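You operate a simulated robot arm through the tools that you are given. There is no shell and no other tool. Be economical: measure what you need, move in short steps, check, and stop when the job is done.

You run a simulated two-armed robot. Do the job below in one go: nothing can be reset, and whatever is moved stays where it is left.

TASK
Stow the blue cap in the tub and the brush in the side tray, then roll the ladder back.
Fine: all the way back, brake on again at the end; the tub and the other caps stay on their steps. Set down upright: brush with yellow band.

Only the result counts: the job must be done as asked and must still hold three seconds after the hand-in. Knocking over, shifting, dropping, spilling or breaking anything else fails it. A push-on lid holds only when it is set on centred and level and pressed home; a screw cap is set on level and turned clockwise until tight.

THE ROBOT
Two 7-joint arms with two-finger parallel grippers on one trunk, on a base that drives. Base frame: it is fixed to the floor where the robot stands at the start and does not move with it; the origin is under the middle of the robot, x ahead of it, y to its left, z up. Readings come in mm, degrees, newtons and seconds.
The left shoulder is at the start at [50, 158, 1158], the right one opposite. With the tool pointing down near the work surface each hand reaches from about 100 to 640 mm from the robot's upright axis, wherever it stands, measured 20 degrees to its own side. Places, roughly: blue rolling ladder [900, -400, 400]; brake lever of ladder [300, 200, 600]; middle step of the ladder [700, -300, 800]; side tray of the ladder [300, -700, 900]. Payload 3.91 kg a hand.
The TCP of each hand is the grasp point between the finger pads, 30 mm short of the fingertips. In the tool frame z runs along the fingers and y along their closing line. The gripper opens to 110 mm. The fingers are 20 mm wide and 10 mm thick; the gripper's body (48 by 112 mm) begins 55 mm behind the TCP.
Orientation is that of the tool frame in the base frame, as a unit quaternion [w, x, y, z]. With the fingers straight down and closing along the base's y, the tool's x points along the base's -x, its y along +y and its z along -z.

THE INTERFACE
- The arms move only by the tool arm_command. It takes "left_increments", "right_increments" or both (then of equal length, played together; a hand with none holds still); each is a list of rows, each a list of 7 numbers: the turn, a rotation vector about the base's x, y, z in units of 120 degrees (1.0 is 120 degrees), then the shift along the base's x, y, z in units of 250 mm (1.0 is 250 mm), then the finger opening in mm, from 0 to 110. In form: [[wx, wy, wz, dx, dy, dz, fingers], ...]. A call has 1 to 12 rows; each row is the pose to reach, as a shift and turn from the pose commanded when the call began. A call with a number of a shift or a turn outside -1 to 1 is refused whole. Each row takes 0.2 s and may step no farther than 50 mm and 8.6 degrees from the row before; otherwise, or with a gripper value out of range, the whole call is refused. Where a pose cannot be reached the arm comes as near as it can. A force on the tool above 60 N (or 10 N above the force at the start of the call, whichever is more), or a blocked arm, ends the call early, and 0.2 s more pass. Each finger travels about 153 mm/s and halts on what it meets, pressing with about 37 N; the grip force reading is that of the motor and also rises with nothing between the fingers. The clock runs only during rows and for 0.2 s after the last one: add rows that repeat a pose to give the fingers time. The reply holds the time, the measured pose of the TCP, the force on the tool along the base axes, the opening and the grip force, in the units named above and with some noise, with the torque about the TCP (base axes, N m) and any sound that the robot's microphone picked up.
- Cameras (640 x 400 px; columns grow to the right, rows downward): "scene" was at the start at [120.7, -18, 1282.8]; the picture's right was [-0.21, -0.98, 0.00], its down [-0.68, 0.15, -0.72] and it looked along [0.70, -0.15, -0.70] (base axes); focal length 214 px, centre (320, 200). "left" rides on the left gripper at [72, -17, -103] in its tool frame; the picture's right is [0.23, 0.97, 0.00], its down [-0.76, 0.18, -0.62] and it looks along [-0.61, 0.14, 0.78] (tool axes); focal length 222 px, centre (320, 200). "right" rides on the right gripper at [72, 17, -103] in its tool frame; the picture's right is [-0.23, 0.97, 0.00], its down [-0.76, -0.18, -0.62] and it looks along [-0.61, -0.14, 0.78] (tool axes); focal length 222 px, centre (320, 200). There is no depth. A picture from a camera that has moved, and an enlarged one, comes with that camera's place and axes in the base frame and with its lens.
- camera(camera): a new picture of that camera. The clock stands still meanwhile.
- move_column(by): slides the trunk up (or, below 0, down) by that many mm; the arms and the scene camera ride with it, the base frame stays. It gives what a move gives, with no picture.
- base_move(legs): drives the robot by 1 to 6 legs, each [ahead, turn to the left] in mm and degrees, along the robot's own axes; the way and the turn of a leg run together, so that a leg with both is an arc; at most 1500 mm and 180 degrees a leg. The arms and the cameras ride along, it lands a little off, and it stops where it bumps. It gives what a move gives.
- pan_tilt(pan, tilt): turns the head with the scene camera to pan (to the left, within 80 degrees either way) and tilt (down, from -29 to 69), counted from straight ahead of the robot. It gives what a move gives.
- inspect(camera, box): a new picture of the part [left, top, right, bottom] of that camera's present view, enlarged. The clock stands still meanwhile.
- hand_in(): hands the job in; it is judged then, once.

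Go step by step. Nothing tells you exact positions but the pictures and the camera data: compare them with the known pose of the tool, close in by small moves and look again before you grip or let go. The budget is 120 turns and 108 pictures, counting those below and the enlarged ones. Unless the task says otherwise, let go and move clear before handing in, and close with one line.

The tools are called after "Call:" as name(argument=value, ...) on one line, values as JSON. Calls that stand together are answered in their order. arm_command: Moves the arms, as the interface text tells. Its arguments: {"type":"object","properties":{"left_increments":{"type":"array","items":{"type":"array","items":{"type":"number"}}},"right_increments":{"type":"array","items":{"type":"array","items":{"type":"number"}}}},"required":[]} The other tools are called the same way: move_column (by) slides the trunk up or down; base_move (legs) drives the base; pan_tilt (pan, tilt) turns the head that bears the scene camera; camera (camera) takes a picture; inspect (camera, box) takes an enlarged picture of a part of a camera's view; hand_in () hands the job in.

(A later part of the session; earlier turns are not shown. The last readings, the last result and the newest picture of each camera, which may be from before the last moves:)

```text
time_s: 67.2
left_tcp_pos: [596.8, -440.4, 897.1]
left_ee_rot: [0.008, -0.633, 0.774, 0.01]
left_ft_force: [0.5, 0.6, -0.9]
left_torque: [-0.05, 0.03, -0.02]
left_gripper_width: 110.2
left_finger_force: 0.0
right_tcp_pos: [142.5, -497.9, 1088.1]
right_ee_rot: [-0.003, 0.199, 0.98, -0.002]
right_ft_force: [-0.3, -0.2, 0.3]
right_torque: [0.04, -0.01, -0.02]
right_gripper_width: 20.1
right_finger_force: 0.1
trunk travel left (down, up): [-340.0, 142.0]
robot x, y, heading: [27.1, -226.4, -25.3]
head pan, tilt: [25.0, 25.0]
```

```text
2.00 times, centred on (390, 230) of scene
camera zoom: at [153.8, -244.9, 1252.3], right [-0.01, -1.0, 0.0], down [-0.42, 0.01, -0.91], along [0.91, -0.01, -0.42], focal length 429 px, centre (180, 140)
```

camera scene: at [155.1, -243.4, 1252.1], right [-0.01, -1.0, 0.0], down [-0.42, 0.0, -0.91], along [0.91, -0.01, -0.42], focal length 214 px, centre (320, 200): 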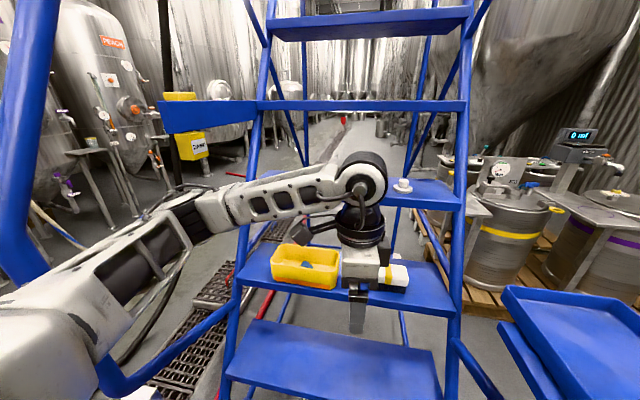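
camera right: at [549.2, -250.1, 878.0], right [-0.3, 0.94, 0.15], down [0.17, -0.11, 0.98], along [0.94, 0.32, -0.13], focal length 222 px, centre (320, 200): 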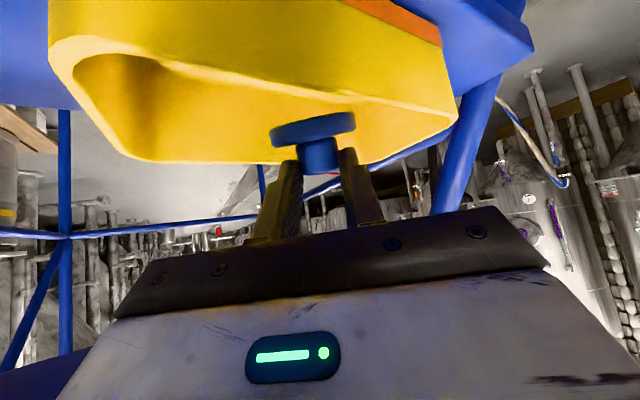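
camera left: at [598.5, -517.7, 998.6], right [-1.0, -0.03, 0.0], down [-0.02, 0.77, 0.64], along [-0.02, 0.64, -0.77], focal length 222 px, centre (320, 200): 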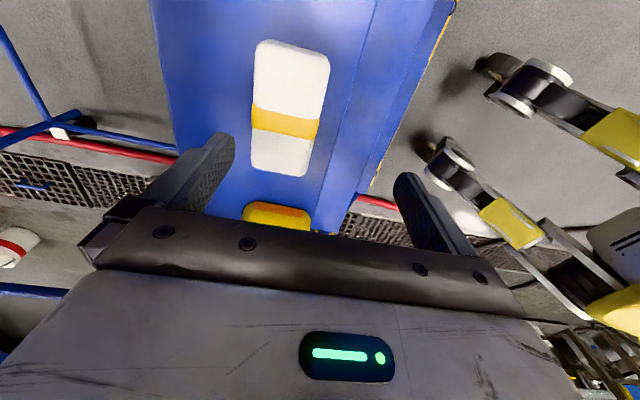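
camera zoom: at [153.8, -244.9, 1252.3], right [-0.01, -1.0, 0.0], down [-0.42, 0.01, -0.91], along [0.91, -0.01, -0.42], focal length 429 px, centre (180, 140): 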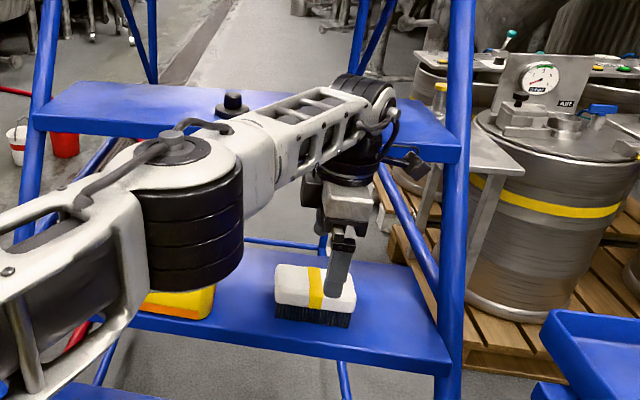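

Brush centre (626, -449), width ~55 mm, aligned with the fingers. I descend with the fingers straddling it.

Call:
arm_command(left_increments=[[0, 0, 0, 0.044, -0.02, 0, 110], [0, 0, 0, 0.044, -0.02, -0.12, 110], [0, 0, 0, 0.044, -0.02, -0.24, 110], [0, 0, 0, 0.044, -0.02, -0.36, 110], [0, 0, 0, 0.044, -0.02, -0.36, 110]])

Call:
camera(camera="left")

Call:
inspect(camera="scene", box=[300, 130, 480, 330])

```text
time_s: 68.4
left_tcp_pos: [606.1, -434.8, 836.4]
left_ee_rot: [0.018, -0.635, 0.772, -0.01]
left_ft_force: [3.3, 0.8, 30.7]
left_torque: [-0.51, -1.69, 0.02]
left_gripper_width: 109.9
left_finger_force: 0.1
left hand out of reach, approached as far as the arm can: row 1, 2, 3, 4, 5
right_tcp_pos: [143.7, -497.4, 1088.8]
right_ee_rot: [-0.003, 0.198, 0.98, -0.002]
right_ft_force: [0.0, -0.6, 0.0]
right_torque: [0.0, 0.01, 0.01]
right_gripper_width: 19.8
right_finger_force: 0.0
trunk travel left (down, up): [-340.0, 142.0]
robot x, y, heading: [25.6, -224.5, -25.5]
head pan, tilt: [25.0, 25.0]
stopped in row 5 (left hand): the force on the tool passed its limit at 65 N (the readings are from after the stop); the commanded pose is now the measured one
```

```text
45 pictures are left
camera left: at [604.3, -509.5, 939.6], right [-1.0, -0.03, -0.04], down [-0.05, 0.78, 0.63], along [0.01, 0.63, -0.78], focal length 222 px, centre (320, 200)
```

left: 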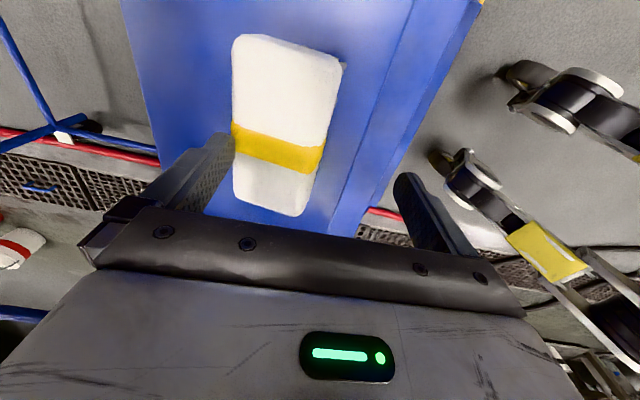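

```text
2.00 times, centred on (390, 230) of scene
camera zoom: at [154.4, -242.8, 1252.2], right [-0.01, -1.0, 0.0], down [-0.42, 0.0, -0.91], along [0.91, -0.01, -0.42], focal length 429 px, centre (180, 140)
```

zoom: 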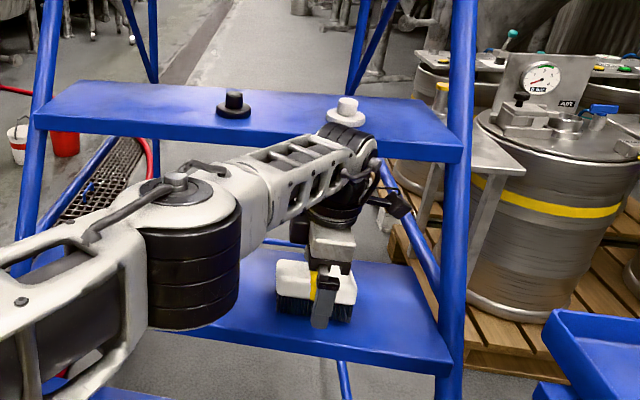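

The rear fingertip touched the brush's rear top edge because the arm ran out of reach. I lift, pull back, and turn the base 20° right to bring the left shoulder closer.

Call:
arm_command(left_increments=[[0, 0, 0, 0, 0.02, 0.1, 110], [0, 0, 0, 0, 0.02, 0.28, 110], [0, 0, 0, -0.13, 0.08, 0.4, 110], [0, 0, 0, -0.28, 0.15, 0.5, 110], [0, 0, 0, -0.43, 0.22, 0.56, 110], [0, 0, 0, -0.58, 0.3, 0.58, 110], [0, 0, 0, -0.66, 0.34, 0.58, 110]])

Call:
inspect(camera="scene", box=[300, 130, 480, 330])

Call:
base_move(legs=[[0, -20]])

```text
time_s: 70.0
left_tcp_pos: [437.6, -349.6, 976.9]
left_ee_rot: [0.014, -0.635, 0.773, -0.003]
left_ft_force: [0.4, -0.6, -0.2]
left_torque: [0.0, 0.0, 0.03]
left_gripper_width: 110.0
left_finger_force: 0.1
right_tcp_pos: [143.6, -495.6, 1089.8]
right_ee_rot: [-0.003, 0.199, 0.98, -0.003]
right_ft_force: [-1.2, -0.4, -0.6]
right_torque: [0.02, 0.0, 0.02]
right_gripper_width: 19.9
right_finger_force: 0.0
trunk travel left (down, up): [-340.0, 142.0]
robot x, y, heading: [27.2, -225.3, -25.8]
head pan, tilt: [25.0, 25.0]
```

```text
2.00 times, centred on (390, 230) of scene
camera zoom: at [154.7, -243.3, 1252.1], right [-0.01, -1.0, 0.0], down [-0.42, 0.0, -0.91], along [0.91, -0.01, -0.42], focal length 429 px, centre (180, 140)
```

zoom: 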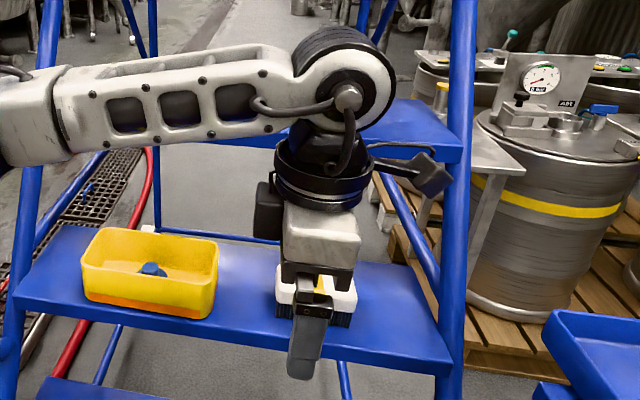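

```text
time_s: 71.5
left_tcp_pos: [369.8, -483.8, 974.1]
left_ee_rot: [0.012, -0.488, 0.873, -0.005]
left_ft_force: [-0.2, -0.6, 1.0]
left_torque: [-0.02, -0.01, 0.02]
left_gripper_width: 110.0
left_finger_force: 0.1
right_tcp_pos: [41.7, -519.0, 1089.8]
right_ee_rot: [-0.002, 0.368, 0.93, -0.001]
right_ft_force: [-0.2, -0.1, 1.2]
right_torque: [-0.02, -0.02, 0.0]
right_gripper_width: 19.9
right_finger_force: 0.0
trunk travel left (down, up): [-340.0, 142.0]
robot x, y, heading: [30.0, -225.0, -45.8]
head pan, tilt: [25.0, 25.0]
```

Call:
arm_command(left_increments=[[0, 0.004, 0.03, 0.16, 0.04, 0, 110], [0, 0.008, 0.06, 0.33, 0.08, 0, 110], [0, 0.0125, 0.09, 0.5, 0.12, 0, 110], [0, 0.0125, 0.12, 0.67, 0.14, -0.05, 110], [0, 0.0125, 0.15, 0.83, 0.152, -0.12, 110], [0, 0.0125, 0.168, 0.985, 0.152, -0.2, 110], [0, 0.0125, 0.168, 0.985, 0.152, -0.3, 110]])

Call:
camera(camera="left")

Call:
camera(camera="scene")

```text
time_s: 73.0
left_tcp_pos: [613.4, -445.7, 898.4]
left_ee_rot: [0.002, -0.633, 0.774, 0.003]
left_ft_force: [0.0, 0.5, 0.2]
left_torque: [0.0, 0.02, 0.03]
left_gripper_width: 110.0
left_finger_force: 0.1
right_tcp_pos: [42.2, -519.1, 1090.8]
right_ee_rot: [-0.004, 0.368, 0.93, -0.001]
right_ft_force: [0.5, -0.4, -0.7]
right_torque: [0.01, 0.01, 0.01]
right_gripper_width: 20.0
right_finger_force: 0.0
trunk travel left (down, up): [-340.0, 142.0]
robot x, y, heading: [28.5, -223.9, -45.7]
head pan, tilt: [25.0, 25.0]
```

```text
42 pictures are left
camera left: at [615.7, -520.1, 1001.9], right [-1.0, -0.03, 0.0], down [-0.02, 0.78, 0.63], along [-0.02, 0.63, -0.78], focal length 222 px, centre (320, 200)
```

left: 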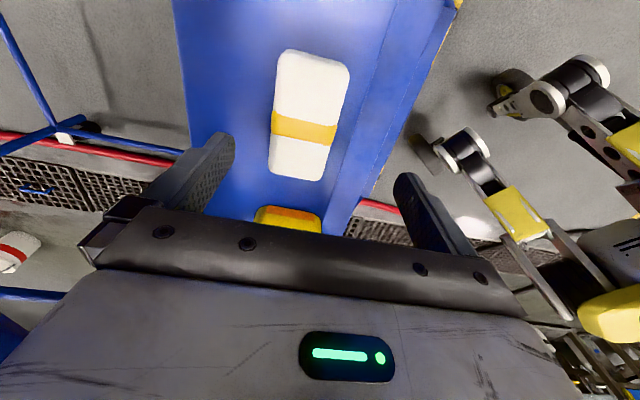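

```text
41 pictures are left
camera scene: at [140.7, -286.6, 1252.1], right [-0.35, -0.94, 0.0], down [-0.4, 0.15, -0.91], along [0.85, -0.32, -0.42], focal length 214 px, centre (320, 200)
```

scene: 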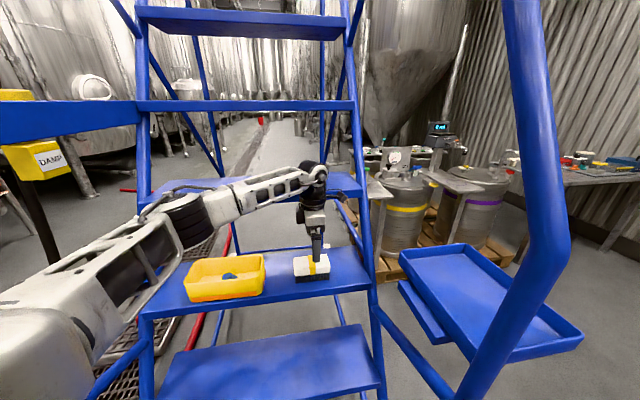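

Now centred enough. I descend.

Call:
arm_command(left_increments=[[0, 0, 0, 0.01, 0, -0.12, 110], [0, 0, 0, 0.01, 0, -0.24, 110], [0, 0, 0, 0.01, 0, -0.36, 110], [0, 0, 0, 0.01, 0, -0.36, 110]])

Call:
camera(camera="left")

Call:
inspect(camera="scene", box=[230, 150, 390, 310])

```text
time_s: 74.0
left_tcp_pos: [618.7, -446.1, 809.1]
left_ee_rot: [0.002, -0.633, 0.774, 0.004]
left_ft_force: [0.7, -0.1, -0.2]
left_torque: [0.0, 0.03, -0.01]
left_gripper_width: 110.0
left_finger_force: 0.0
right_tcp_pos: [43.0, -519.3, 1090.6]
right_ee_rot: [-0.004, 0.368, 0.93, -0.002]
right_ft_force: [0.5, -0.2, 0.0]
right_torque: [0.01, 0.01, -0.04]
right_gripper_width: 20.0
right_finger_force: 0.1
trunk travel left (down, up): [-340.0, 142.0]
robot x, y, heading: [28.7, -222.9, -45.9]
head pan, tilt: [25.0, 25.0]
```

```text
40 pictures are left
camera left: at [620.1, -520.9, 913.2], right [-1.0, -0.03, 0.0], down [-0.02, 0.78, 0.63], along [-0.02, 0.63, -0.78], focal length 222 px, centre (320, 200)
```

left: 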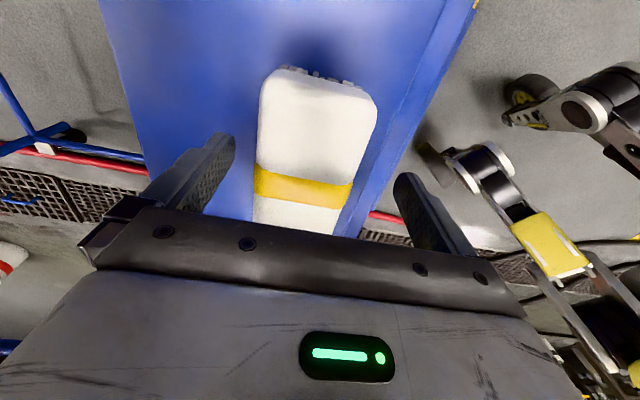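

```text
2.50 times, centred on (310, 230) of scene
camera zoom: at [140.6, -286.6, 1252.1], right [-0.35, -0.94, 0.0], down [-0.4, 0.15, -0.91], along [0.85, -0.32, -0.42], focal length 536 px, centre (345, 125)
```

zoom: 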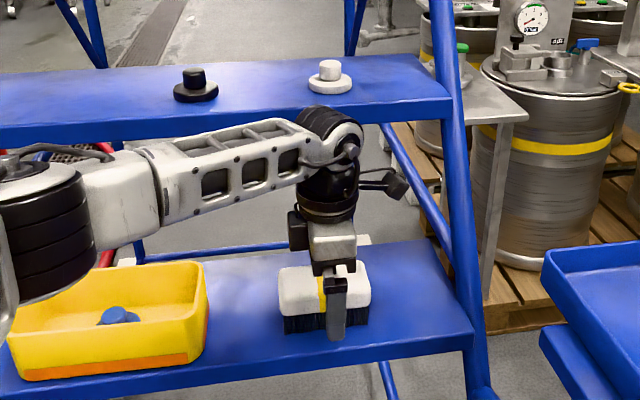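

Call:
arm_command(left_increments=[[0, 0, 0, 0.02, 0, 0, 80], [0, 0, 0, 0.02, 0, 0, 60], [0, 0, 0, 0.02, 0, 0, 45], [0, 0, 0, 0.02, 0, 0, 45]])

Call:
inspect(camera="scene", box=[230, 150, 390, 310])

```text
time_s: 75.0
left_tcp_pos: [621.7, -446.3, 810.3]
left_ee_rot: [0.002, -0.633, 0.774, 0.003]
left_ft_force: [-0.1, 0.2, 0.3]
left_torque: [-0.04, 0.0, 0.01]
left_gripper_width: 57.3
left_finger_force: 36.8
right_tcp_pos: [42.4, -519.9, 1089.5]
right_ee_rot: [-0.003, 0.368, 0.93, -0.001]
right_ft_force: [0.6, -0.5, 0.9]
right_torque: [0.01, 0.01, 0.03]
right_gripper_width: 19.7
right_finger_force: 0.0
trunk travel left (down, up): [-340.0, 142.0]
robot x, y, heading: [28.2, -223.4, -46.0]
head pan, tilt: [25.0, 25.0]
```

```text
2.50 times, centred on (310, 230) of scene
camera zoom: at [140.7, -286.6, 1252.1], right [-0.35, -0.94, 0.0], down [-0.4, 0.15, -0.91], along [0.85, -0.32, -0.42], focal length 536 px, centre (345, 125)
```

zoom: 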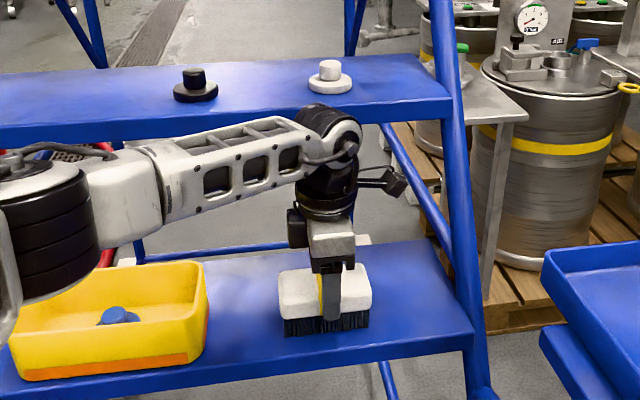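

The brush is gripped (57 mm). I ease it up and back out from under the step, then raise it.

Call:
arm_command(left_increments=[[0, 0, 0, 0, 0, 0.05, 45], [0, 0, 0, -0.14, 0.025, 0.06, 45], [0, 0, 0, -0.28, 0.03, 0.1, 45], [0, 0, 0, -0.384, 0, 0.22, 45], [0, 0, 0, -0.384, -0.016, 0.4, 45], [0, 0, 0, -0.384, -0.016, 0.58, 45], [0, 0, 0, -0.384, -0.016, 0.76, 45]])

Call:
camera(camera="scene")

```text
time_s: 76.7
left_tcp_pos: [524.1, -450.1, 1001.5]
left_ee_rot: [0.001, -0.633, 0.774, 0.004]
left_ft_force: [-0.8, -0.2, -1.8]
left_torque: [0.03, -0.02, 0.03]
left_gripper_width: 57.4
left_finger_force: 36.8
right_tcp_pos: [41.6, -519.1, 1090.0]
right_ee_rot: [-0.005, 0.369, 0.93, -0.001]
right_ft_force: [-0.5, -0.4, 0.1]
right_torque: [-0.03, -0.03, -0.01]
right_gripper_width: 20.1
right_finger_force: 0.1
trunk travel left (down, up): [-340.0, 142.0]
robot x, y, heading: [25.2, -224.3, -45.8]
head pan, tilt: [25.0, 25.0]
```

```text
37 pictures are left
camera scene: at [140.4, -286.6, 1252.1], right [-0.35, -0.94, 0.0], down [-0.39, 0.15, -0.91], along [0.85, -0.32, -0.42], focal length 214 px, centre (320, 200)
```

scene: 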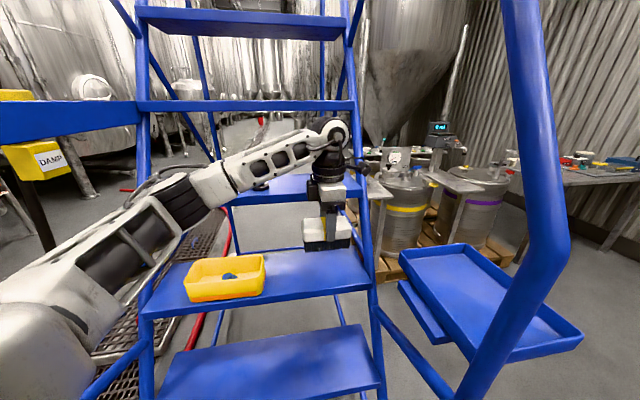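

The brush is held clear. I turn the base 30° right to swing it over the tray.

Call:
base_move(legs=[[0, -29]])

Call:
pan_tilt(pan=5, tilt=40)

Call:
camera(camera="scene")

Call:
camera(camera="left")

```text
time_s: 78.5
left_tcp_pos: [352.1, -665.0, 1002.7]
left_ee_rot: [0.002, -0.418, 0.908, 0.003]
left_ft_force: [-0.9, -0.3, -0.7]
left_torque: [0.01, 0.02, -0.03]
left_gripper_width: 57.3
left_finger_force: 37.1
right_tcp_pos: [-104.2, -490.3, 1089.6]
right_ee_rot: [-0.004, 0.59, 0.807, -0.001]
right_ft_force: [0.1, 0.4, 0.5]
right_torque: [-0.02, -0.01, -0.02]
right_gripper_width: 20.1
right_finger_force: 0.1
trunk travel left (down, up): [-340.0, 142.0]
robot x, y, heading: [25.6, -218.2, -75.0]
head pan, tilt: [25.0, 25.0]
```

```text
time_s: 79.3
left_tcp_pos: [351.3, -666.1, 1001.4]
left_ee_rot: [0.001, -0.418, 0.908, 0.003]
left_ft_force: [-0.2, 0.9, -0.7]
left_torque: [0.02, 0.01, 0.04]
left_gripper_width: 57.2
left_finger_force: 36.5
right_tcp_pos: [-104.0, -489.7, 1088.7]
right_ee_rot: [-0.004, 0.589, 0.808, -0.001]
right_ft_force: [-0.1, 0.8, -0.2]
right_torque: [0.0, 0.0, 0.0]
right_gripper_width: 20.0
right_finger_force: 0.1
trunk travel left (down, up): [-340.0, 142.0]
robot x, y, heading: [25.3, -226.4, -74.8]
head pan, tilt: [5.0, 40.0]
```

```text
36 pictures are left
camera scene: at [66.2, -343.8, 1228.8], right [-0.94, -0.34, 0.0], down [-0.22, 0.6, -0.77], along [0.26, -0.72, -0.64], focal length 214 px, centre (320, 200)
```

scene: 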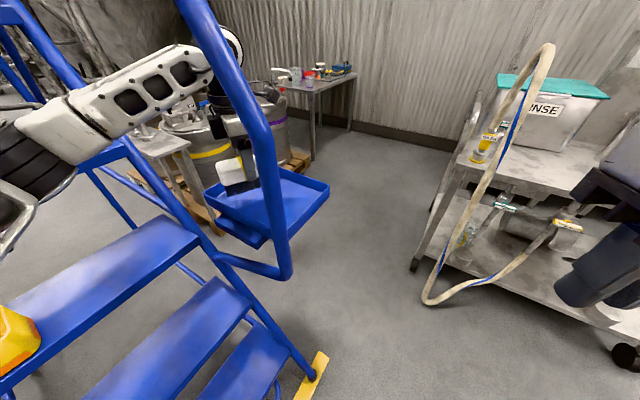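

```text
35 pictures are left
camera left: at [317.0, -731.9, 1104.7], right [-0.89, 0.46, 0.0], down [0.36, 0.69, 0.63], along [0.29, 0.56, -0.78], focal length 222 px, centre (320, 200)
```

left: 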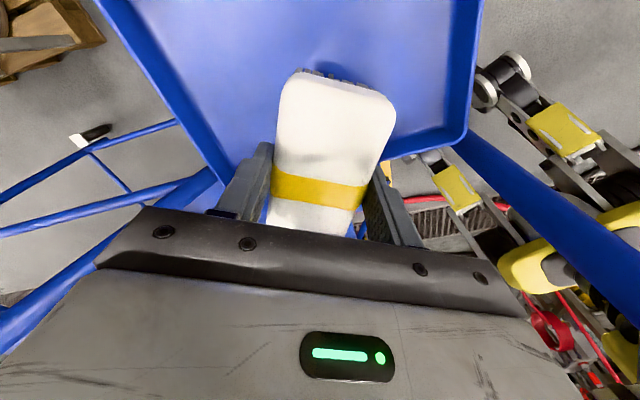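

The tray rim is at about z 900, centred near (342, -712). I centre the brush over it and lower partway.

Call:
arm_command(left_increments=[[0, 0, 0, -0.02, -0.1, 0, 45], [0, 0, 0, -0.036, -0.18, 0, 45], [0, 0, 0, -0.036, -0.18, -0.1, 45], [0, 0, 0, -0.036, -0.18, -0.18, 45]])

Call:
camera(camera="left")

Call:
inspect(camera="scene", box=[150, 40, 390, 290])

```text
time_s: 80.3
left_tcp_pos: [342.2, -710.9, 955.8]
left_ee_rot: [0.002, -0.417, 0.909, 0.003]
left_ft_force: [0.7, 0.1, -2.3]
left_torque: [0.01, 0.0, 0.01]
left_gripper_width: 57.5
left_finger_force: 37.0
right_tcp_pos: [-102.8, -490.0, 1089.6]
right_ee_rot: [-0.004, 0.59, 0.808, -0.001]
right_ft_force: [0.2, 0.1, 0.1]
right_torque: [0.02, 0.03, 0.02]
right_gripper_width: 20.0
right_finger_force: 0.1
trunk travel left (down, up): [-340.0, 142.0]
robot x, y, heading: [26.7, -223.7, -74.9]
head pan, tilt: [5.0, 40.0]
```

```text
34 pictures are left
camera left: at [308.5, -777.1, 1059.4], right [-0.89, 0.46, 0.0], down [0.36, 0.69, 0.63], along [0.29, 0.56, -0.78], focal length 222 px, centre (320, 200)
```

left: 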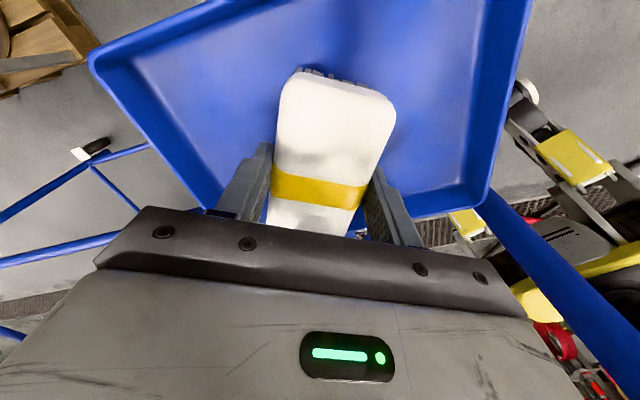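

```text
1.60 times, centred on (270, 165) of scene
camera zoom: at [66.2, -343.9, 1228.8], right [-0.94, -0.34, 0.0], down [-0.22, 0.6, -0.77], along [0.26, -0.72, -0.64], focal length 343 px, centre (400, 256)
```

zoom: 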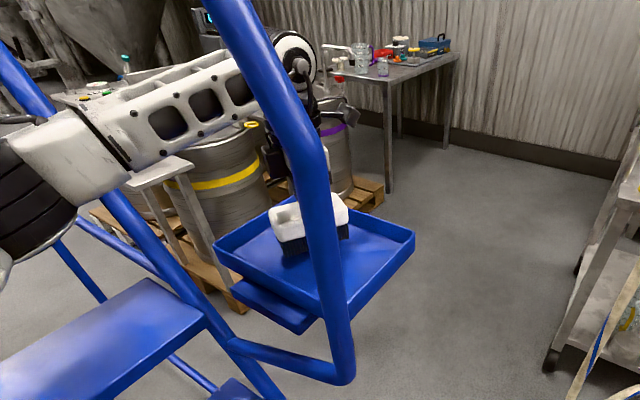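

Well centred. I lower gently, watching the force.

Call:
arm_command(left_increments=[[0, 0, 0, 0, 0, -0.03, 45], [0, 0, 0, 0, 0, -0.06, 45]])

Call:
arm_command(left_increments=[[0, 0, 0, 0, 0, -0.02, 45]])

Call:
inspect(camera="scene", box=[220, 130, 320, 210])

```text
time_s: 80.9
left_tcp_pos: [343.3, -709.4, 941.1]
left_ee_rot: [0.002, -0.418, 0.909, 0.004]
left_ft_force: [-0.3, 0.3, -0.2]
left_torque: [0.0, 0.01, 0.02]
left_gripper_width: 57.3
left_finger_force: 37.5
right_tcp_pos: [-103.2, -489.1, 1089.0]
right_ee_rot: [-0.004, 0.59, 0.808, -0.002]
right_ft_force: [-0.3, -0.9, 0.4]
right_torque: [-0.01, 0.0, -0.01]
right_gripper_width: 19.9
right_finger_force: 0.0
trunk travel left (down, up): [-340.0, 142.0]
robot x, y, heading: [25.8, -226.4, -75.0]
head pan, tilt: [5.0, 40.0]
```

```text
time_s: 81.3
left_tcp_pos: [343.9, -709.7, 935.7]
left_ee_rot: [0.002, -0.418, 0.908, 0.003]
left_ft_force: [-0.1, 0.7, -1.8]
left_torque: [0.02, 0.0, -0.03]
left_gripper_width: 57.6
left_finger_force: 37.8
right_tcp_pos: [-103.0, -488.5, 1090.4]
right_ee_rot: [-0.003, 0.59, 0.808, 0.0]
right_ft_force: [0.1, 0.4, 0.4]
right_torque: [-0.01, 0.0, 0.02]
right_gripper_width: 20.0
right_finger_force: 0.1
trunk travel left (down, up): [-340.0, 142.0]
robot x, y, heading: [24.8, -223.8, -74.9]
head pan, tilt: [5.0, 40.0]
```

```text
5.00 times, centred on (270, 170) of scene
camera zoom: at [66.2, -343.8, 1228.8], right [-0.94, -0.34, 0.0], down [-0.22, 0.6, -0.77], along [0.26, -0.72, -0.64], focal length 1072 px, centre (570, 350)
```

zoom: 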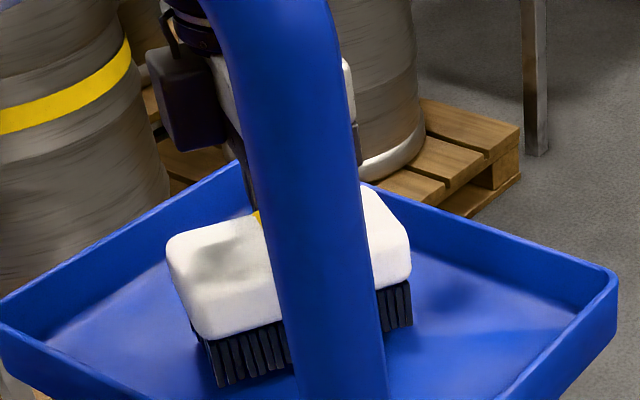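

Call:
arm_command(left_increments=[[0, 0, 0, 0, 0, -0.012, 45], [0, 0, 0, 0, 0, -0.024, 45]])

Call:
arm_command(left_increments=[[0, 0, 0, 0, 0, -0.012, 45]])

```text
time_s: 81.9
left_tcp_pos: [343.6, -710.4, 931.9]
left_ee_rot: [0.002, -0.418, 0.909, 0.003]
left_ft_force: [0.2, -0.5, -0.3]
left_torque: [0.0, -0.01, -0.01]
left_gripper_width: 57.6
left_finger_force: 37.4
right_tcp_pos: [-102.6, -490.4, 1090.6]
right_ee_rot: [-0.004, 0.59, 0.808, 0.0]
right_ft_force: [0.4, 0.8, -0.4]
right_torque: [-0.02, 0.04, 0.0]
right_gripper_width: 20.1
right_finger_force: 0.1
trunk travel left (down, up): [-340.0, 142.0]
robot x, y, heading: [25.9, -226.7, -75.0]
head pan, tilt: [5.0, 40.0]
```

```text
time_s: 82.3
left_tcp_pos: [343.7, -710.6, 927.9]
left_ee_rot: [0.002, -0.418, 0.909, 0.003]
left_ft_force: [0.4, 0.3, -1.0]
left_torque: [0.0, 0.0, -0.01]
left_gripper_width: 57.4
left_finger_force: 37.1
right_tcp_pos: [-103.7, -491.5, 1089.2]
right_ee_rot: [-0.004, 0.59, 0.807, -0.001]
right_ft_force: [0.1, -0.1, 0.3]
right_torque: [-0.02, -0.03, -0.01]
right_gripper_width: 19.9
right_finger_force: 0.1
trunk travel left (down, up): [-340.0, 142.0]
robot x, y, heading: [25.5, -224.1, -75.2]
head pan, tilt: [5.0, 40.0]
```

Call:
arm_command(left_increments=[[0, 0, 0, 0, 0, -0.012, 45], [0, 0, 0, 0, 0, -0.02, 45]])

Call:
arm_command(left_increments=[[0, 0, 0, 0, 0, -0.012, 45]])

Call:
inspect(camera="scene", box=[220, 130, 320, 210])

```text
time_s: 82.9
left_tcp_pos: [343.1, -709.6, 927.4]
left_ee_rot: [0.003, -0.418, 0.909, 0.0]
left_ft_force: [2.2, -1.1, 20.1]
left_torque: [0.67, -0.5, -0.08]
left_gripper_width: 57.8
left_finger_force: 37.1
right_tcp_pos: [-104.6, -489.9, 1091.2]
right_ee_rot: [-0.004, 0.59, 0.808, -0.001]
right_ft_force: [-0.2, 0.6, -0.4]
right_torque: [-0.02, 0.01, -0.01]
right_gripper_width: 20.0
right_finger_force: 0.0
trunk travel left (down, up): [-340.0, 142.0]
robot x, y, heading: [28.5, -224.1, -74.8]
head pan, tilt: [5.0, 40.0]
```

```text
time_s: 83.3
left_tcp_pos: [341.9, -708.8, 923.7]
left_ee_rot: [0.0, -0.418, 0.908, -0.002]
left_ft_force: [3.9, -2.0, 28.5]
left_torque: [-0.1, 0.02, 0.01]
left_gripper_width: 57.8
left_finger_force: 37.5
right_tcp_pos: [-104.5, -488.4, 1090.2]
right_ee_rot: [-0.003, 0.591, 0.807, -0.001]
right_ft_force: [-0.8, 0.0, 0.0]
right_torque: [0.0, 0.0, -0.02]
right_gripper_width: 20.0
right_finger_force: 0.0
trunk travel left (down, up): [-340.0, 142.0]
robot x, y, heading: [24.6, -226.7, -75.0]
head pan, tilt: [5.0, 40.0]
```

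```text
5.00 times, centred on (270, 170) of scene
camera zoom: at [65.2, -341.8, 1229.4], right [-0.94, -0.34, 0.0], down [-0.22, 0.6, -0.77], along [0.26, -0.72, -0.64], focal length 1072 px, centre (570, 350)
```

zoom: 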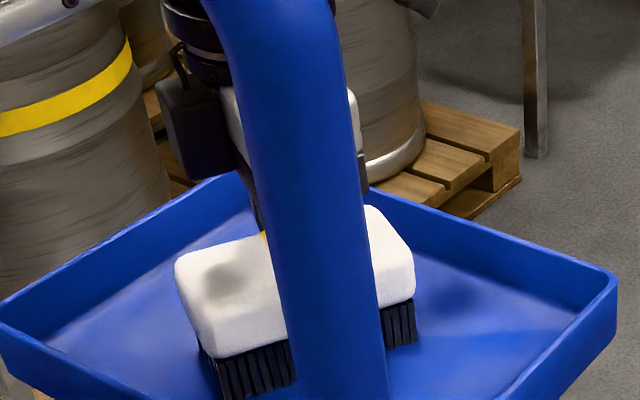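

Touched down. Release and lift straight up.

Call:
arm_command(left_increments=[[0, 0, 0, 0, 0, 0.008, 50], [0, 0, 0, 0, 0, 0.012, 80], [0, 0, 0, 0, 0, 0.012, 84], [0, 0, 0, 0, 0, 0.1, 84], [0, 0, 0, 0, 0, 0.25, 84], [0, 0, 0, 0, 0, 0.4, 84]])

Call:
camera(camera="left")

Call:
inspect(camera="scene", box=[200, 120, 340, 230])

```text
time_s: 84.7
left_tcp_pos: [343.1, -710.6, 1021.0]
left_ee_rot: [0.002, -0.418, 0.909, 0.003]
left_ft_force: [0.3, 0.0, -0.7]
left_torque: [-0.02, 0.01, 0.0]
left_gripper_width: 83.9
left_finger_force: 0.0
right_tcp_pos: [-102.9, -489.6, 1089.2]
right_ee_rot: [-0.004, 0.59, 0.807, -0.001]
right_ft_force: [0.9, -0.6, -0.1]
right_torque: [-0.02, 0.0, -0.02]
right_gripper_width: 20.1
right_finger_force: 0.0
trunk travel left (down, up): [-340.0, 142.0]
robot x, y, heading: [27.1, -223.8, -74.9]
head pan, tilt: [5.0, 40.0]
```

```text
30 pictures are left
camera left: at [307.6, -776.3, 1123.5], right [-0.89, 0.46, 0.0], down [0.36, 0.69, 0.63], along [0.29, 0.56, -0.78], focal length 222 px, centre (320, 200)
```

left: 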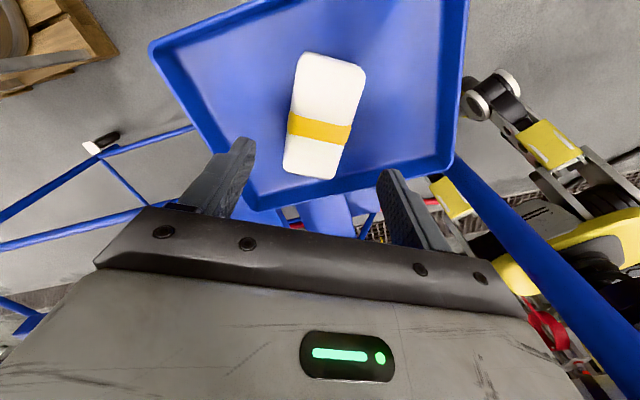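

```text
3.64 times, centred on (270, 175) of scene
camera zoom: at [65.9, -343.6, 1228.8], right [-0.94, -0.34, 0.0], down [-0.22, 0.6, -0.77], along [0.26, -0.72, -0.64], focal length 780 px, centre (502, 291)
```

zoom: 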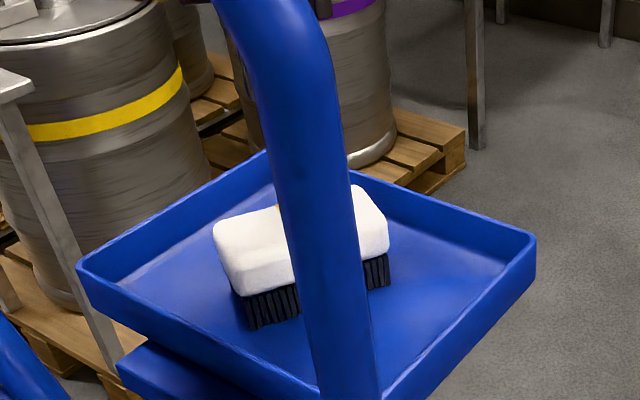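

The brush stands upright in the tray. Now I swing back, reverse, and tuck the left arm to go to the brake.

Call:
base_move(legs=[[0, 29], [-300, 0]])

Call:
pan_tilt(pan=40, tilt=40)

Call:
camera(camera="scene")

```text
time_s: 88.2
left_tcp_pos: [330.1, -280.0, 1019.5]
left_ee_rot: [0.002, -0.633, 0.774, 0.003]
left_ft_force: [0.6, -0.1, 0.8]
left_torque: [0.01, -0.04, 0.0]
left_gripper_width: 84.2
left_finger_force: 0.1
right_tcp_pos: [-166.6, -305.4, 1089.4]
right_ee_rot: [-0.003, 0.368, 0.93, -0.002]
right_ft_force: [0.7, -0.8, 1.5]
right_torque: [0.02, 0.01, 0.01]
right_gripper_width: 19.9
right_finger_force: 0.0
trunk travel left (down, up): [-340.0, 142.0]
robot x, y, heading: [-183.0, -9.8, -45.8]
head pan, tilt: [5.0, 40.0]
```

```text
time_s: 89.2
left_tcp_pos: [329.8, -278.8, 1019.4]
left_ee_rot: [0.002, -0.633, 0.774, 0.003]
left_ft_force: [-1.0, -0.8, 0.9]
left_torque: [0.0, 0.0, -0.02]
left_gripper_width: 84.0
left_finger_force: 0.1
right_tcp_pos: [-165.5, -304.8, 1089.5]
right_ee_rot: [-0.003, 0.369, 0.929, -0.001]
right_ft_force: [0.6, -0.6, 0.2]
right_torque: [0.03, 0.01, 0.0]
right_gripper_width: 20.2
right_finger_force: 0.0
trunk travel left (down, up): [-340.0, 142.0]
robot x, y, heading: [-182.8, -13.1, -45.9]
head pan, tilt: [40.0, 40.0]
```

```text
28 pictures are left
camera scene: at [-69.6, -48.5, 1228.8], right [-0.1, -0.99, 0.0], down [-0.64, 0.07, -0.77], along [0.76, -0.08, -0.64], focal length 214 px, centre (320, 200)
```

scene: 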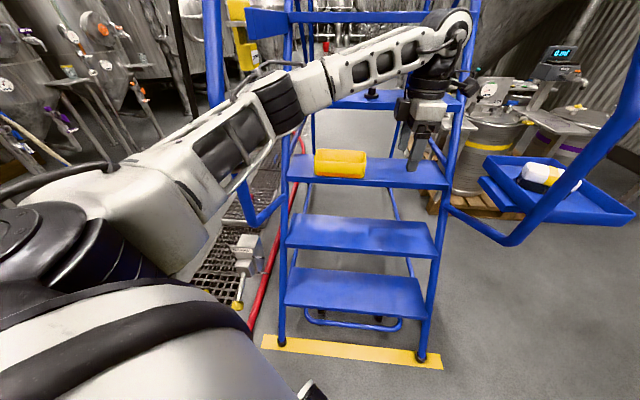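

Call:
arm_command(left_increments=[[0, 0, -0.07, -0.12, 0.123, 0.02, 60], [0, 0, -0.14, -0.24, 0.246, 0.04, 40], [0, 0, -0.21, -0.36, 0.369, 0.06, 20], [0, 0, -0.28, -0.48, 0.492, 0.08, 20], [0, 0, -0.35, -0.6, 0.615, 0.1, 20], [0, 0, -0.42, -0.72, 0.738, 0.12, 20], [0, 0, -0.49, -0.83, 0.85, 0.14, 20], [0, 0, -0.56, -0.83, 0.85, 0.14, 20], [0, 0, -0.63, -0.83, 0.85, 0.14, 20], [0, 0, -0.7, -0.83, 0.85, 0.14, 20], [0, 0, -0.77, -0.83, 0.85, 0.14, 20], [0, 0, -0.84, -0.83, 0.85, 0.14, 20]])

Call:
base_move(legs=[[0, 46], [155, 0]])

Call:
pan_tilt(pan=20, tilt=55)

Call:
camera(camera="scene")

Call:
camera(camera="left")

```text
time_s: 91.8
left_tcp_pos: [103.3, -73.0, 1057.5]
left_ee_rot: [0.007, 0.2, 0.98, 0.012]
left_ft_force: [0.4, 0.0, -0.1]
left_torque: [-0.02, -0.03, -0.03]
left_gripper_width: 20.1
left_finger_force: 0.0
right_tcp_pos: [-183.8, -309.8, 1088.6]
right_ee_rot: [0.005, 0.369, 0.93, 0.005]
right_ft_force: [0.5, 0.1, -0.5]
right_torque: [0.02, -0.02, 0.04]
right_gripper_width: 20.0
right_finger_force: 0.0
trunk travel left (down, up): [-340.0, 142.0]
robot x, y, heading: [-181.1, -12.4, -45.9]
head pan, tilt: [40.0, 40.0]
```

```text
time_s: 95.3
left_tcp_pos: [227.3, 170.1, 1054.9]
left_ee_rot: [0.002, -0.205, 0.979, 0.004]
left_ft_force: [0.2, 0.3, -1.2]
left_torque: [0.01, 0.0, 0.0]
left_gripper_width: 19.8
left_finger_force: 0.1
right_tcp_pos: [198.1, -203.2, 1089.2]
right_ee_rot: [-0.003, -0.024, 1.0, -0.003]
right_ft_force: [0.2, -0.3, 0.3]
right_torque: [0.0, 0.0, -0.01]
right_gripper_width: 20.2
right_finger_force: 0.1
trunk travel left (down, up): [-340.0, 142.0]
robot x, y, heading: [-24.2, -11.7, 0.3]
head pan, tilt: [40.0, 40.0]
```

```text
time_s: 96.2
left_tcp_pos: [228.1, 169.2, 1054.7]
left_ee_rot: [0.003, -0.206, 0.979, 0.002]
left_ft_force: [0.3, -0.8, 0.0]
left_torque: [-0.01, 0.02, 0.02]
left_gripper_width: 20.0
left_finger_force: 0.1
right_tcp_pos: [197.5, -203.9, 1089.6]
right_ee_rot: [-0.003, -0.024, 1.0, -0.003]
right_ft_force: [-0.5, 0.7, 0.4]
right_torque: [-0.02, 0.01, -0.04]
right_gripper_width: 19.9
right_finger_force: 0.1
trunk travel left (down, up): [-340.0, 142.0]
robot x, y, heading: [-24.3, -11.9, 0.3]
head pan, tilt: [20.0, 55.0]
```

```text
27 pictures are left
camera scene: at [83.1, 14.2, 1208.2], right [0.34, -0.94, 0.0], down [-0.77, -0.28, -0.57], along [0.54, 0.2, -0.82], focal length 214 px, centre (320, 200)
```

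scene: 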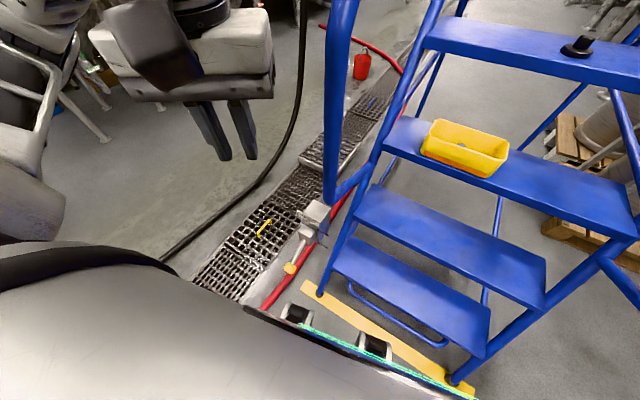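

```text
26 pictures are left
camera left: at [167.4, 124.3, 1157.9], right [-0.6, 0.8, 0.0], down [0.62, 0.46, 0.63], along [0.5, 0.38, -0.78], focal length 222 px, centre (320, 200)
```

left: 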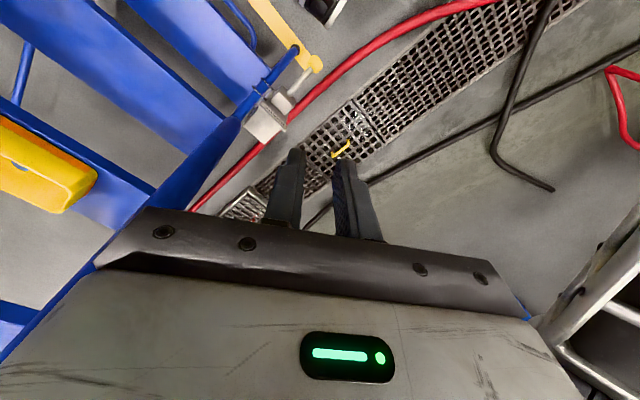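

The lever (knob ~ (232, 164, 587)) hangs toward me and down from its hub at about (314, 143, 664), with OFF above ON. I take a close look.

Call:
inspect(camera="scene", box=[270, 190, 360, 280])

Call:
inspect(camera="left", box=[220, 40, 350, 150])

```text
4.44 times, centred on (315, 235) of scene
camera zoom: at [83.1, 14.2, 1208.2], right [0.34, -0.94, 0.0], down [-0.77, -0.28, -0.57], along [0.54, 0.2, -0.82], focal length 953 px, centre (342, 44)
```

zoom: 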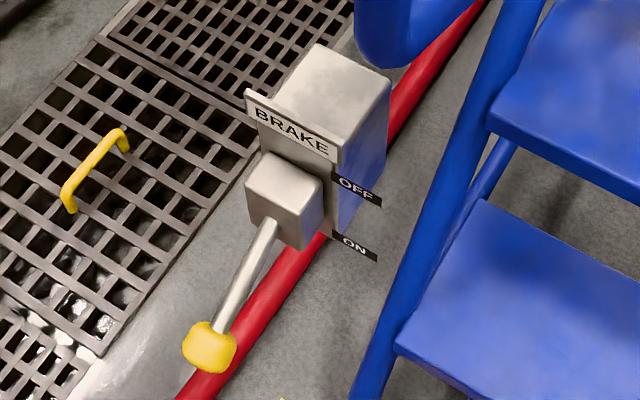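

```text
3.64 times, centred on (285, 95) of left
camera zoom: at [167.4, 124.3, 1157.9], right [-0.6, 0.8, 0.0], down [0.62, 0.46, 0.63], along [0.5, 0.38, -0.78], focal length 808 px, centre (447, 582)
```

zoom: 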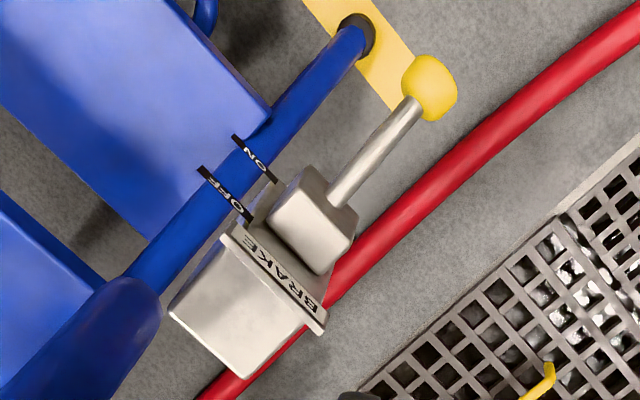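

The lever must be swung up from ON to OFF. I lower the trunk, bring the left hand above the knob with fingers closing sideways, and check.

Call:
move_column(by=-200)

Call:
arm_command(left_increments=[[0, 0, -0.06, 0, -0.01, -0.1, 40], [0, 0, -0.12, 0, -0.02, -0.2, 60], [0, 0, -0.18, 0, -0.03, -0.3, 70], [0, 0, -0.24, 0, -0.036, -0.4, 70], [0, 0, -0.292, 0.008, -0.036, -0.5, 70], [0, 0, -0.292, 0.008, -0.036, -0.6, 70]])

Call:
camera(camera="left")

Call:
pan_tilt(pan=35, tilt=50)

Call:
camera(camera="scene")

```text
time_s: 98.3
left_tcp_pos: [228.5, 169.2, 854.4]
left_ee_rot: [0.004, -0.205, 0.979, 0.003]
left_ft_force: [0.0, -0.5, -0.1]
left_torque: [-0.03, -0.01, -0.03]
left_gripper_width: 20.1
left_finger_force: 0.0
right_tcp_pos: [197.6, -202.4, 889.2]
right_ee_rot: [-0.002, -0.024, 1.0, -0.004]
right_ft_force: [-0.7, 0.9, -0.2]
right_torque: [0.0, -0.01, -0.02]
right_gripper_width: 19.9
right_finger_force: 0.0
trunk travel left (down, up): [-140.0, 342.0]
robot x, y, heading: [-27.7, -9.0, -0.3]
head pan, tilt: [20.0, 55.0]
```

```text
time_s: 99.7
left_tcp_pos: [238.8, 157.1, 705.4]
left_ee_rot: [0.004, 0.099, 0.995, 0.001]
left_ft_force: [-0.3, 0.0, 0.4]
left_torque: [0.01, 0.01, -0.01]
left_gripper_width: 69.8
left_finger_force: 0.1
left hand out of reach, approached as far as the arm can: row 4, 5, 6
right_tcp_pos: [198.3, -203.9, 889.6]
right_ee_rot: [-0.002, -0.024, 1.0, -0.003]
right_ft_force: [-0.4, 0.4, -0.6]
right_torque: [-0.02, 0.02, -0.02]
right_gripper_width: 19.5
right_finger_force: 0.0
trunk travel left (down, up): [-140.0, 342.0]
robot x, y, heading: [-25.4, -9.9, 0.3]
head pan, tilt: [20.0, 55.0]
```

```text
23 pictures are left
camera left: at [163.1, 154.7, 808.2], right [-0.03, 1.0, 0.0], down [0.78, 0.02, 0.63], along [0.63, 0.02, -0.78], focal length 222 px, centre (320, 200)
```

left: 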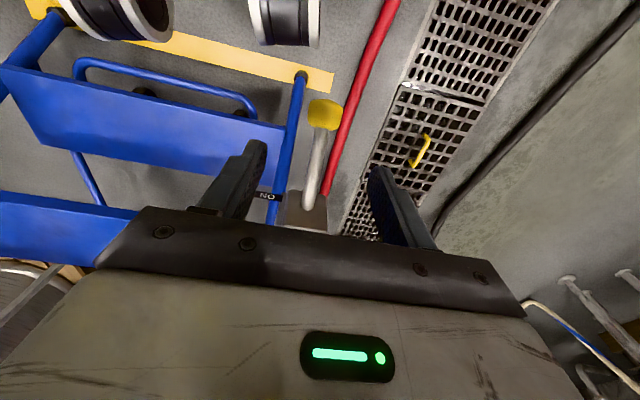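

```text
time_s: 100.5
left_tcp_pos: [239.0, 158.2, 707.1]
left_ee_rot: [0.003, 0.098, 0.995, 0.001]
left_ft_force: [0.1, -0.4, -0.4]
left_torque: [-0.02, -0.02, 0.04]
left_gripper_width: 70.0
left_finger_force: 0.0
right_tcp_pos: [197.3, -204.3, 890.2]
right_ee_rot: [-0.002, -0.024, 1.0, -0.003]
right_ft_force: [-0.2, 1.1, 0.3]
right_torque: [-0.01, 0.0, 0.03]
right_gripper_width: 20.1
right_finger_force: 0.0
trunk travel left (down, up): [-140.0, 342.0]
robot x, y, heading: [-25.1, -12.1, 0.0]
head pan, tilt: [35.0, 50.0]
```

```text
22 pictures are left
camera scene: at [78.4, 33.6, 1014.6], right [0.58, -0.82, 0.0], down [-0.63, -0.44, -0.64], along [0.53, 0.37, -0.77], focal length 214 px, centre (320, 200)
```

scene: 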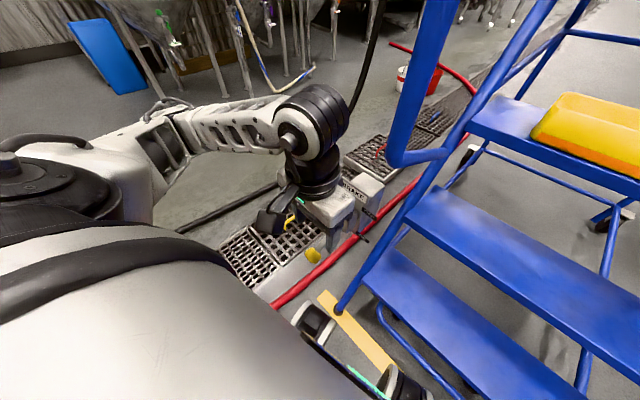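

The knob lies between the fingers below. I lower the trunk 95 mm to bring the fingers around it.

Call:
arm_command(left_increments=[[0, 0, 0, -0.034, 0.012, 0, 70]])

Call:
move_column(by=-98)

Call:
camera(camera="left")

Call:
inspect(camera="scene", box=[230, 130, 400, 290])

```text
time_s: 100.9
left_tcp_pos: [238.0, 157.8, 705.3]
left_ee_rot: [0.004, 0.098, 0.995, 0.001]
left_ft_force: [1.1, -0.4, 0.6]
left_torque: [-0.04, 0.0, 0.0]
left_gripper_width: 70.0
left_finger_force: 0.0
left hand out of reach, approached as far as the arm can: row 1
right_tcp_pos: [198.0, -205.0, 890.3]
right_ee_rot: [-0.002, -0.025, 1.0, -0.002]
right_ft_force: [0.3, 0.2, 0.5]
right_torque: [0.02, -0.04, 0.01]
right_gripper_width: 19.7
right_finger_force: 0.0
trunk travel left (down, up): [-140.0, 342.0]
robot x, y, heading: [-24.5, -10.8, -0.0]
head pan, tilt: [35.0, 50.0]
```

```text
time_s: 102.2
left_tcp_pos: [238.4, 156.7, 607.0]
left_ee_rot: [0.004, 0.099, 0.995, 0.001]
left_ft_force: [-0.9, 0.2, -0.3]
left_torque: [-0.03, 0.0, 0.04]
left_gripper_width: 69.8
left_finger_force: 0.1
right_tcp_pos: [198.0, -204.0, 791.2]
right_ee_rot: [-0.002, -0.025, 1.0, -0.002]
right_ft_force: [0.0, -0.3, 0.0]
right_torque: [0.01, 0.02, 0.0]
right_gripper_width: 19.9
right_finger_force: 0.0
trunk travel left (down, up): [-42.0, 440.0]
robot x, y, heading: [-21.8, -10.8, 0.1]
head pan, tilt: [35.0, 50.0]
```

```text
21 pictures are left
camera left: at [163.2, 154.7, 710.6], right [-0.03, 1.0, 0.0], down [0.78, 0.02, 0.63], along [0.63, 0.02, -0.78], focal length 222 px, centre (320, 200)
```

left: 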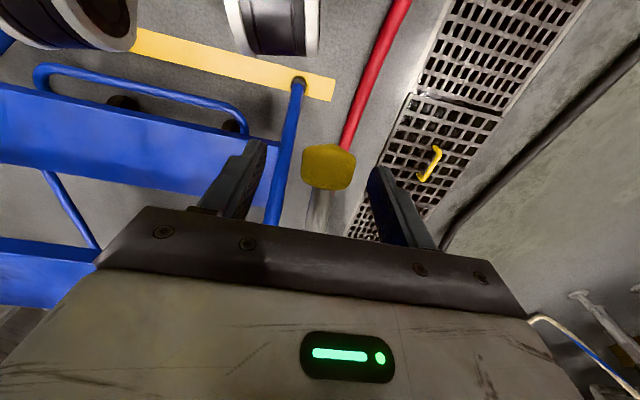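

```text
2.50 times, centred on (315, 210) of scene
camera zoom: at [78.4, 33.6, 916.7], right [0.58, -0.82, 0.0], down [-0.63, -0.44, -0.64], along [0.53, 0.37, -0.77], focal length 536 px, centre (332, 175)
```

zoom: 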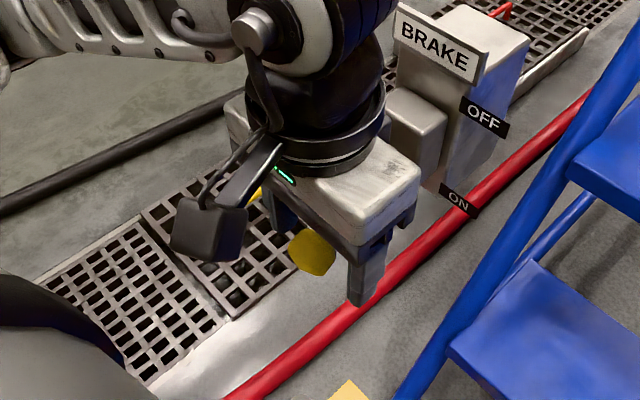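

The knob is at about (233, 161, 591) between the fingers, but the arm is at its inner limit. I back the base 60 mm and re-extend the hand.

Call:
base_move(legs=[[-60, 0]])

Call:
arm_command(left_increments=[[0, 0, 0, 0.1, 0.01, 0, 70], [0, 0, 0, 0.225, 0.02, -0.02, 70], [0, 0, 0, 0.225, 0.02, -0.03, 70]])

Call:
inspect(camera="left", box=[200, 80, 440, 240])

```text
time_s: 103.2
left_tcp_pos: [179.5, 156.5, 607.4]
left_ee_rot: [0.004, 0.099, 0.995, 0.002]
left_ft_force: [0.0, -0.4, 0.5]
left_torque: [0.01, -0.02, 0.01]
left_gripper_width: 70.0
left_finger_force: 0.0
right_tcp_pos: [138.2, -203.8, 791.9]
right_ee_rot: [-0.002, -0.024, 1.0, -0.003]
right_ft_force: [0.0, 0.1, 0.0]
right_torque: [0.01, -0.03, 0.01]
right_gripper_width: 20.1
right_finger_force: 0.0
trunk travel left (down, up): [-42.0, 440.0]
robot x, y, heading: [-86.2, -6.8, 0.1]
head pan, tilt: [35.0, 50.0]
```

```text
time_s: 104.0
left_tcp_pos: [236.2, 163.1, 599.6]
left_ee_rot: [0.003, 0.098, 0.995, 0.001]
left_ft_force: [-0.2, -0.1, 0.9]
left_torque: [-0.02, 0.0, 0.02]
left_gripper_width: 69.7
left_finger_force: 0.1
right_tcp_pos: [138.2, -204.5, 790.9]
right_ee_rot: [-0.002, -0.025, 1.0, -0.002]
right_ft_force: [0.1, -0.1, -0.3]
right_torque: [0.05, 0.01, 0.0]
right_gripper_width: 19.9
right_finger_force: 0.0
trunk travel left (down, up): [-42.0, 440.0]
robot x, y, heading: [-81.5, -6.5, 0.3]
head pan, tilt: [35.0, 50.0]
```

```text
2.50 times, centred on (320, 160) of left
camera zoom: at [160.8, 160.0, 703.0], right [-0.03, 1.0, 0.0], down [0.78, 0.02, 0.63], along [0.63, 0.02, -0.78], focal length 555 px, centre (320, 300)
```

zoom: 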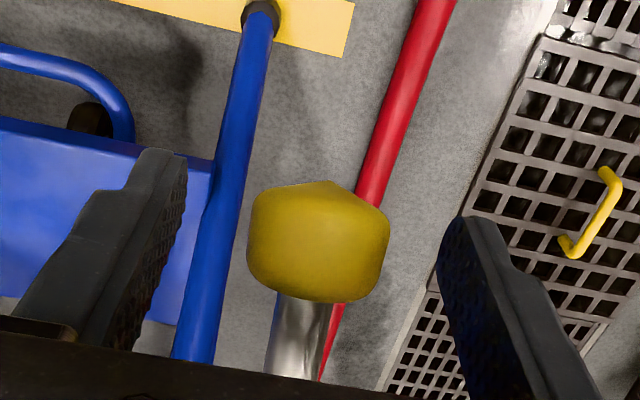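

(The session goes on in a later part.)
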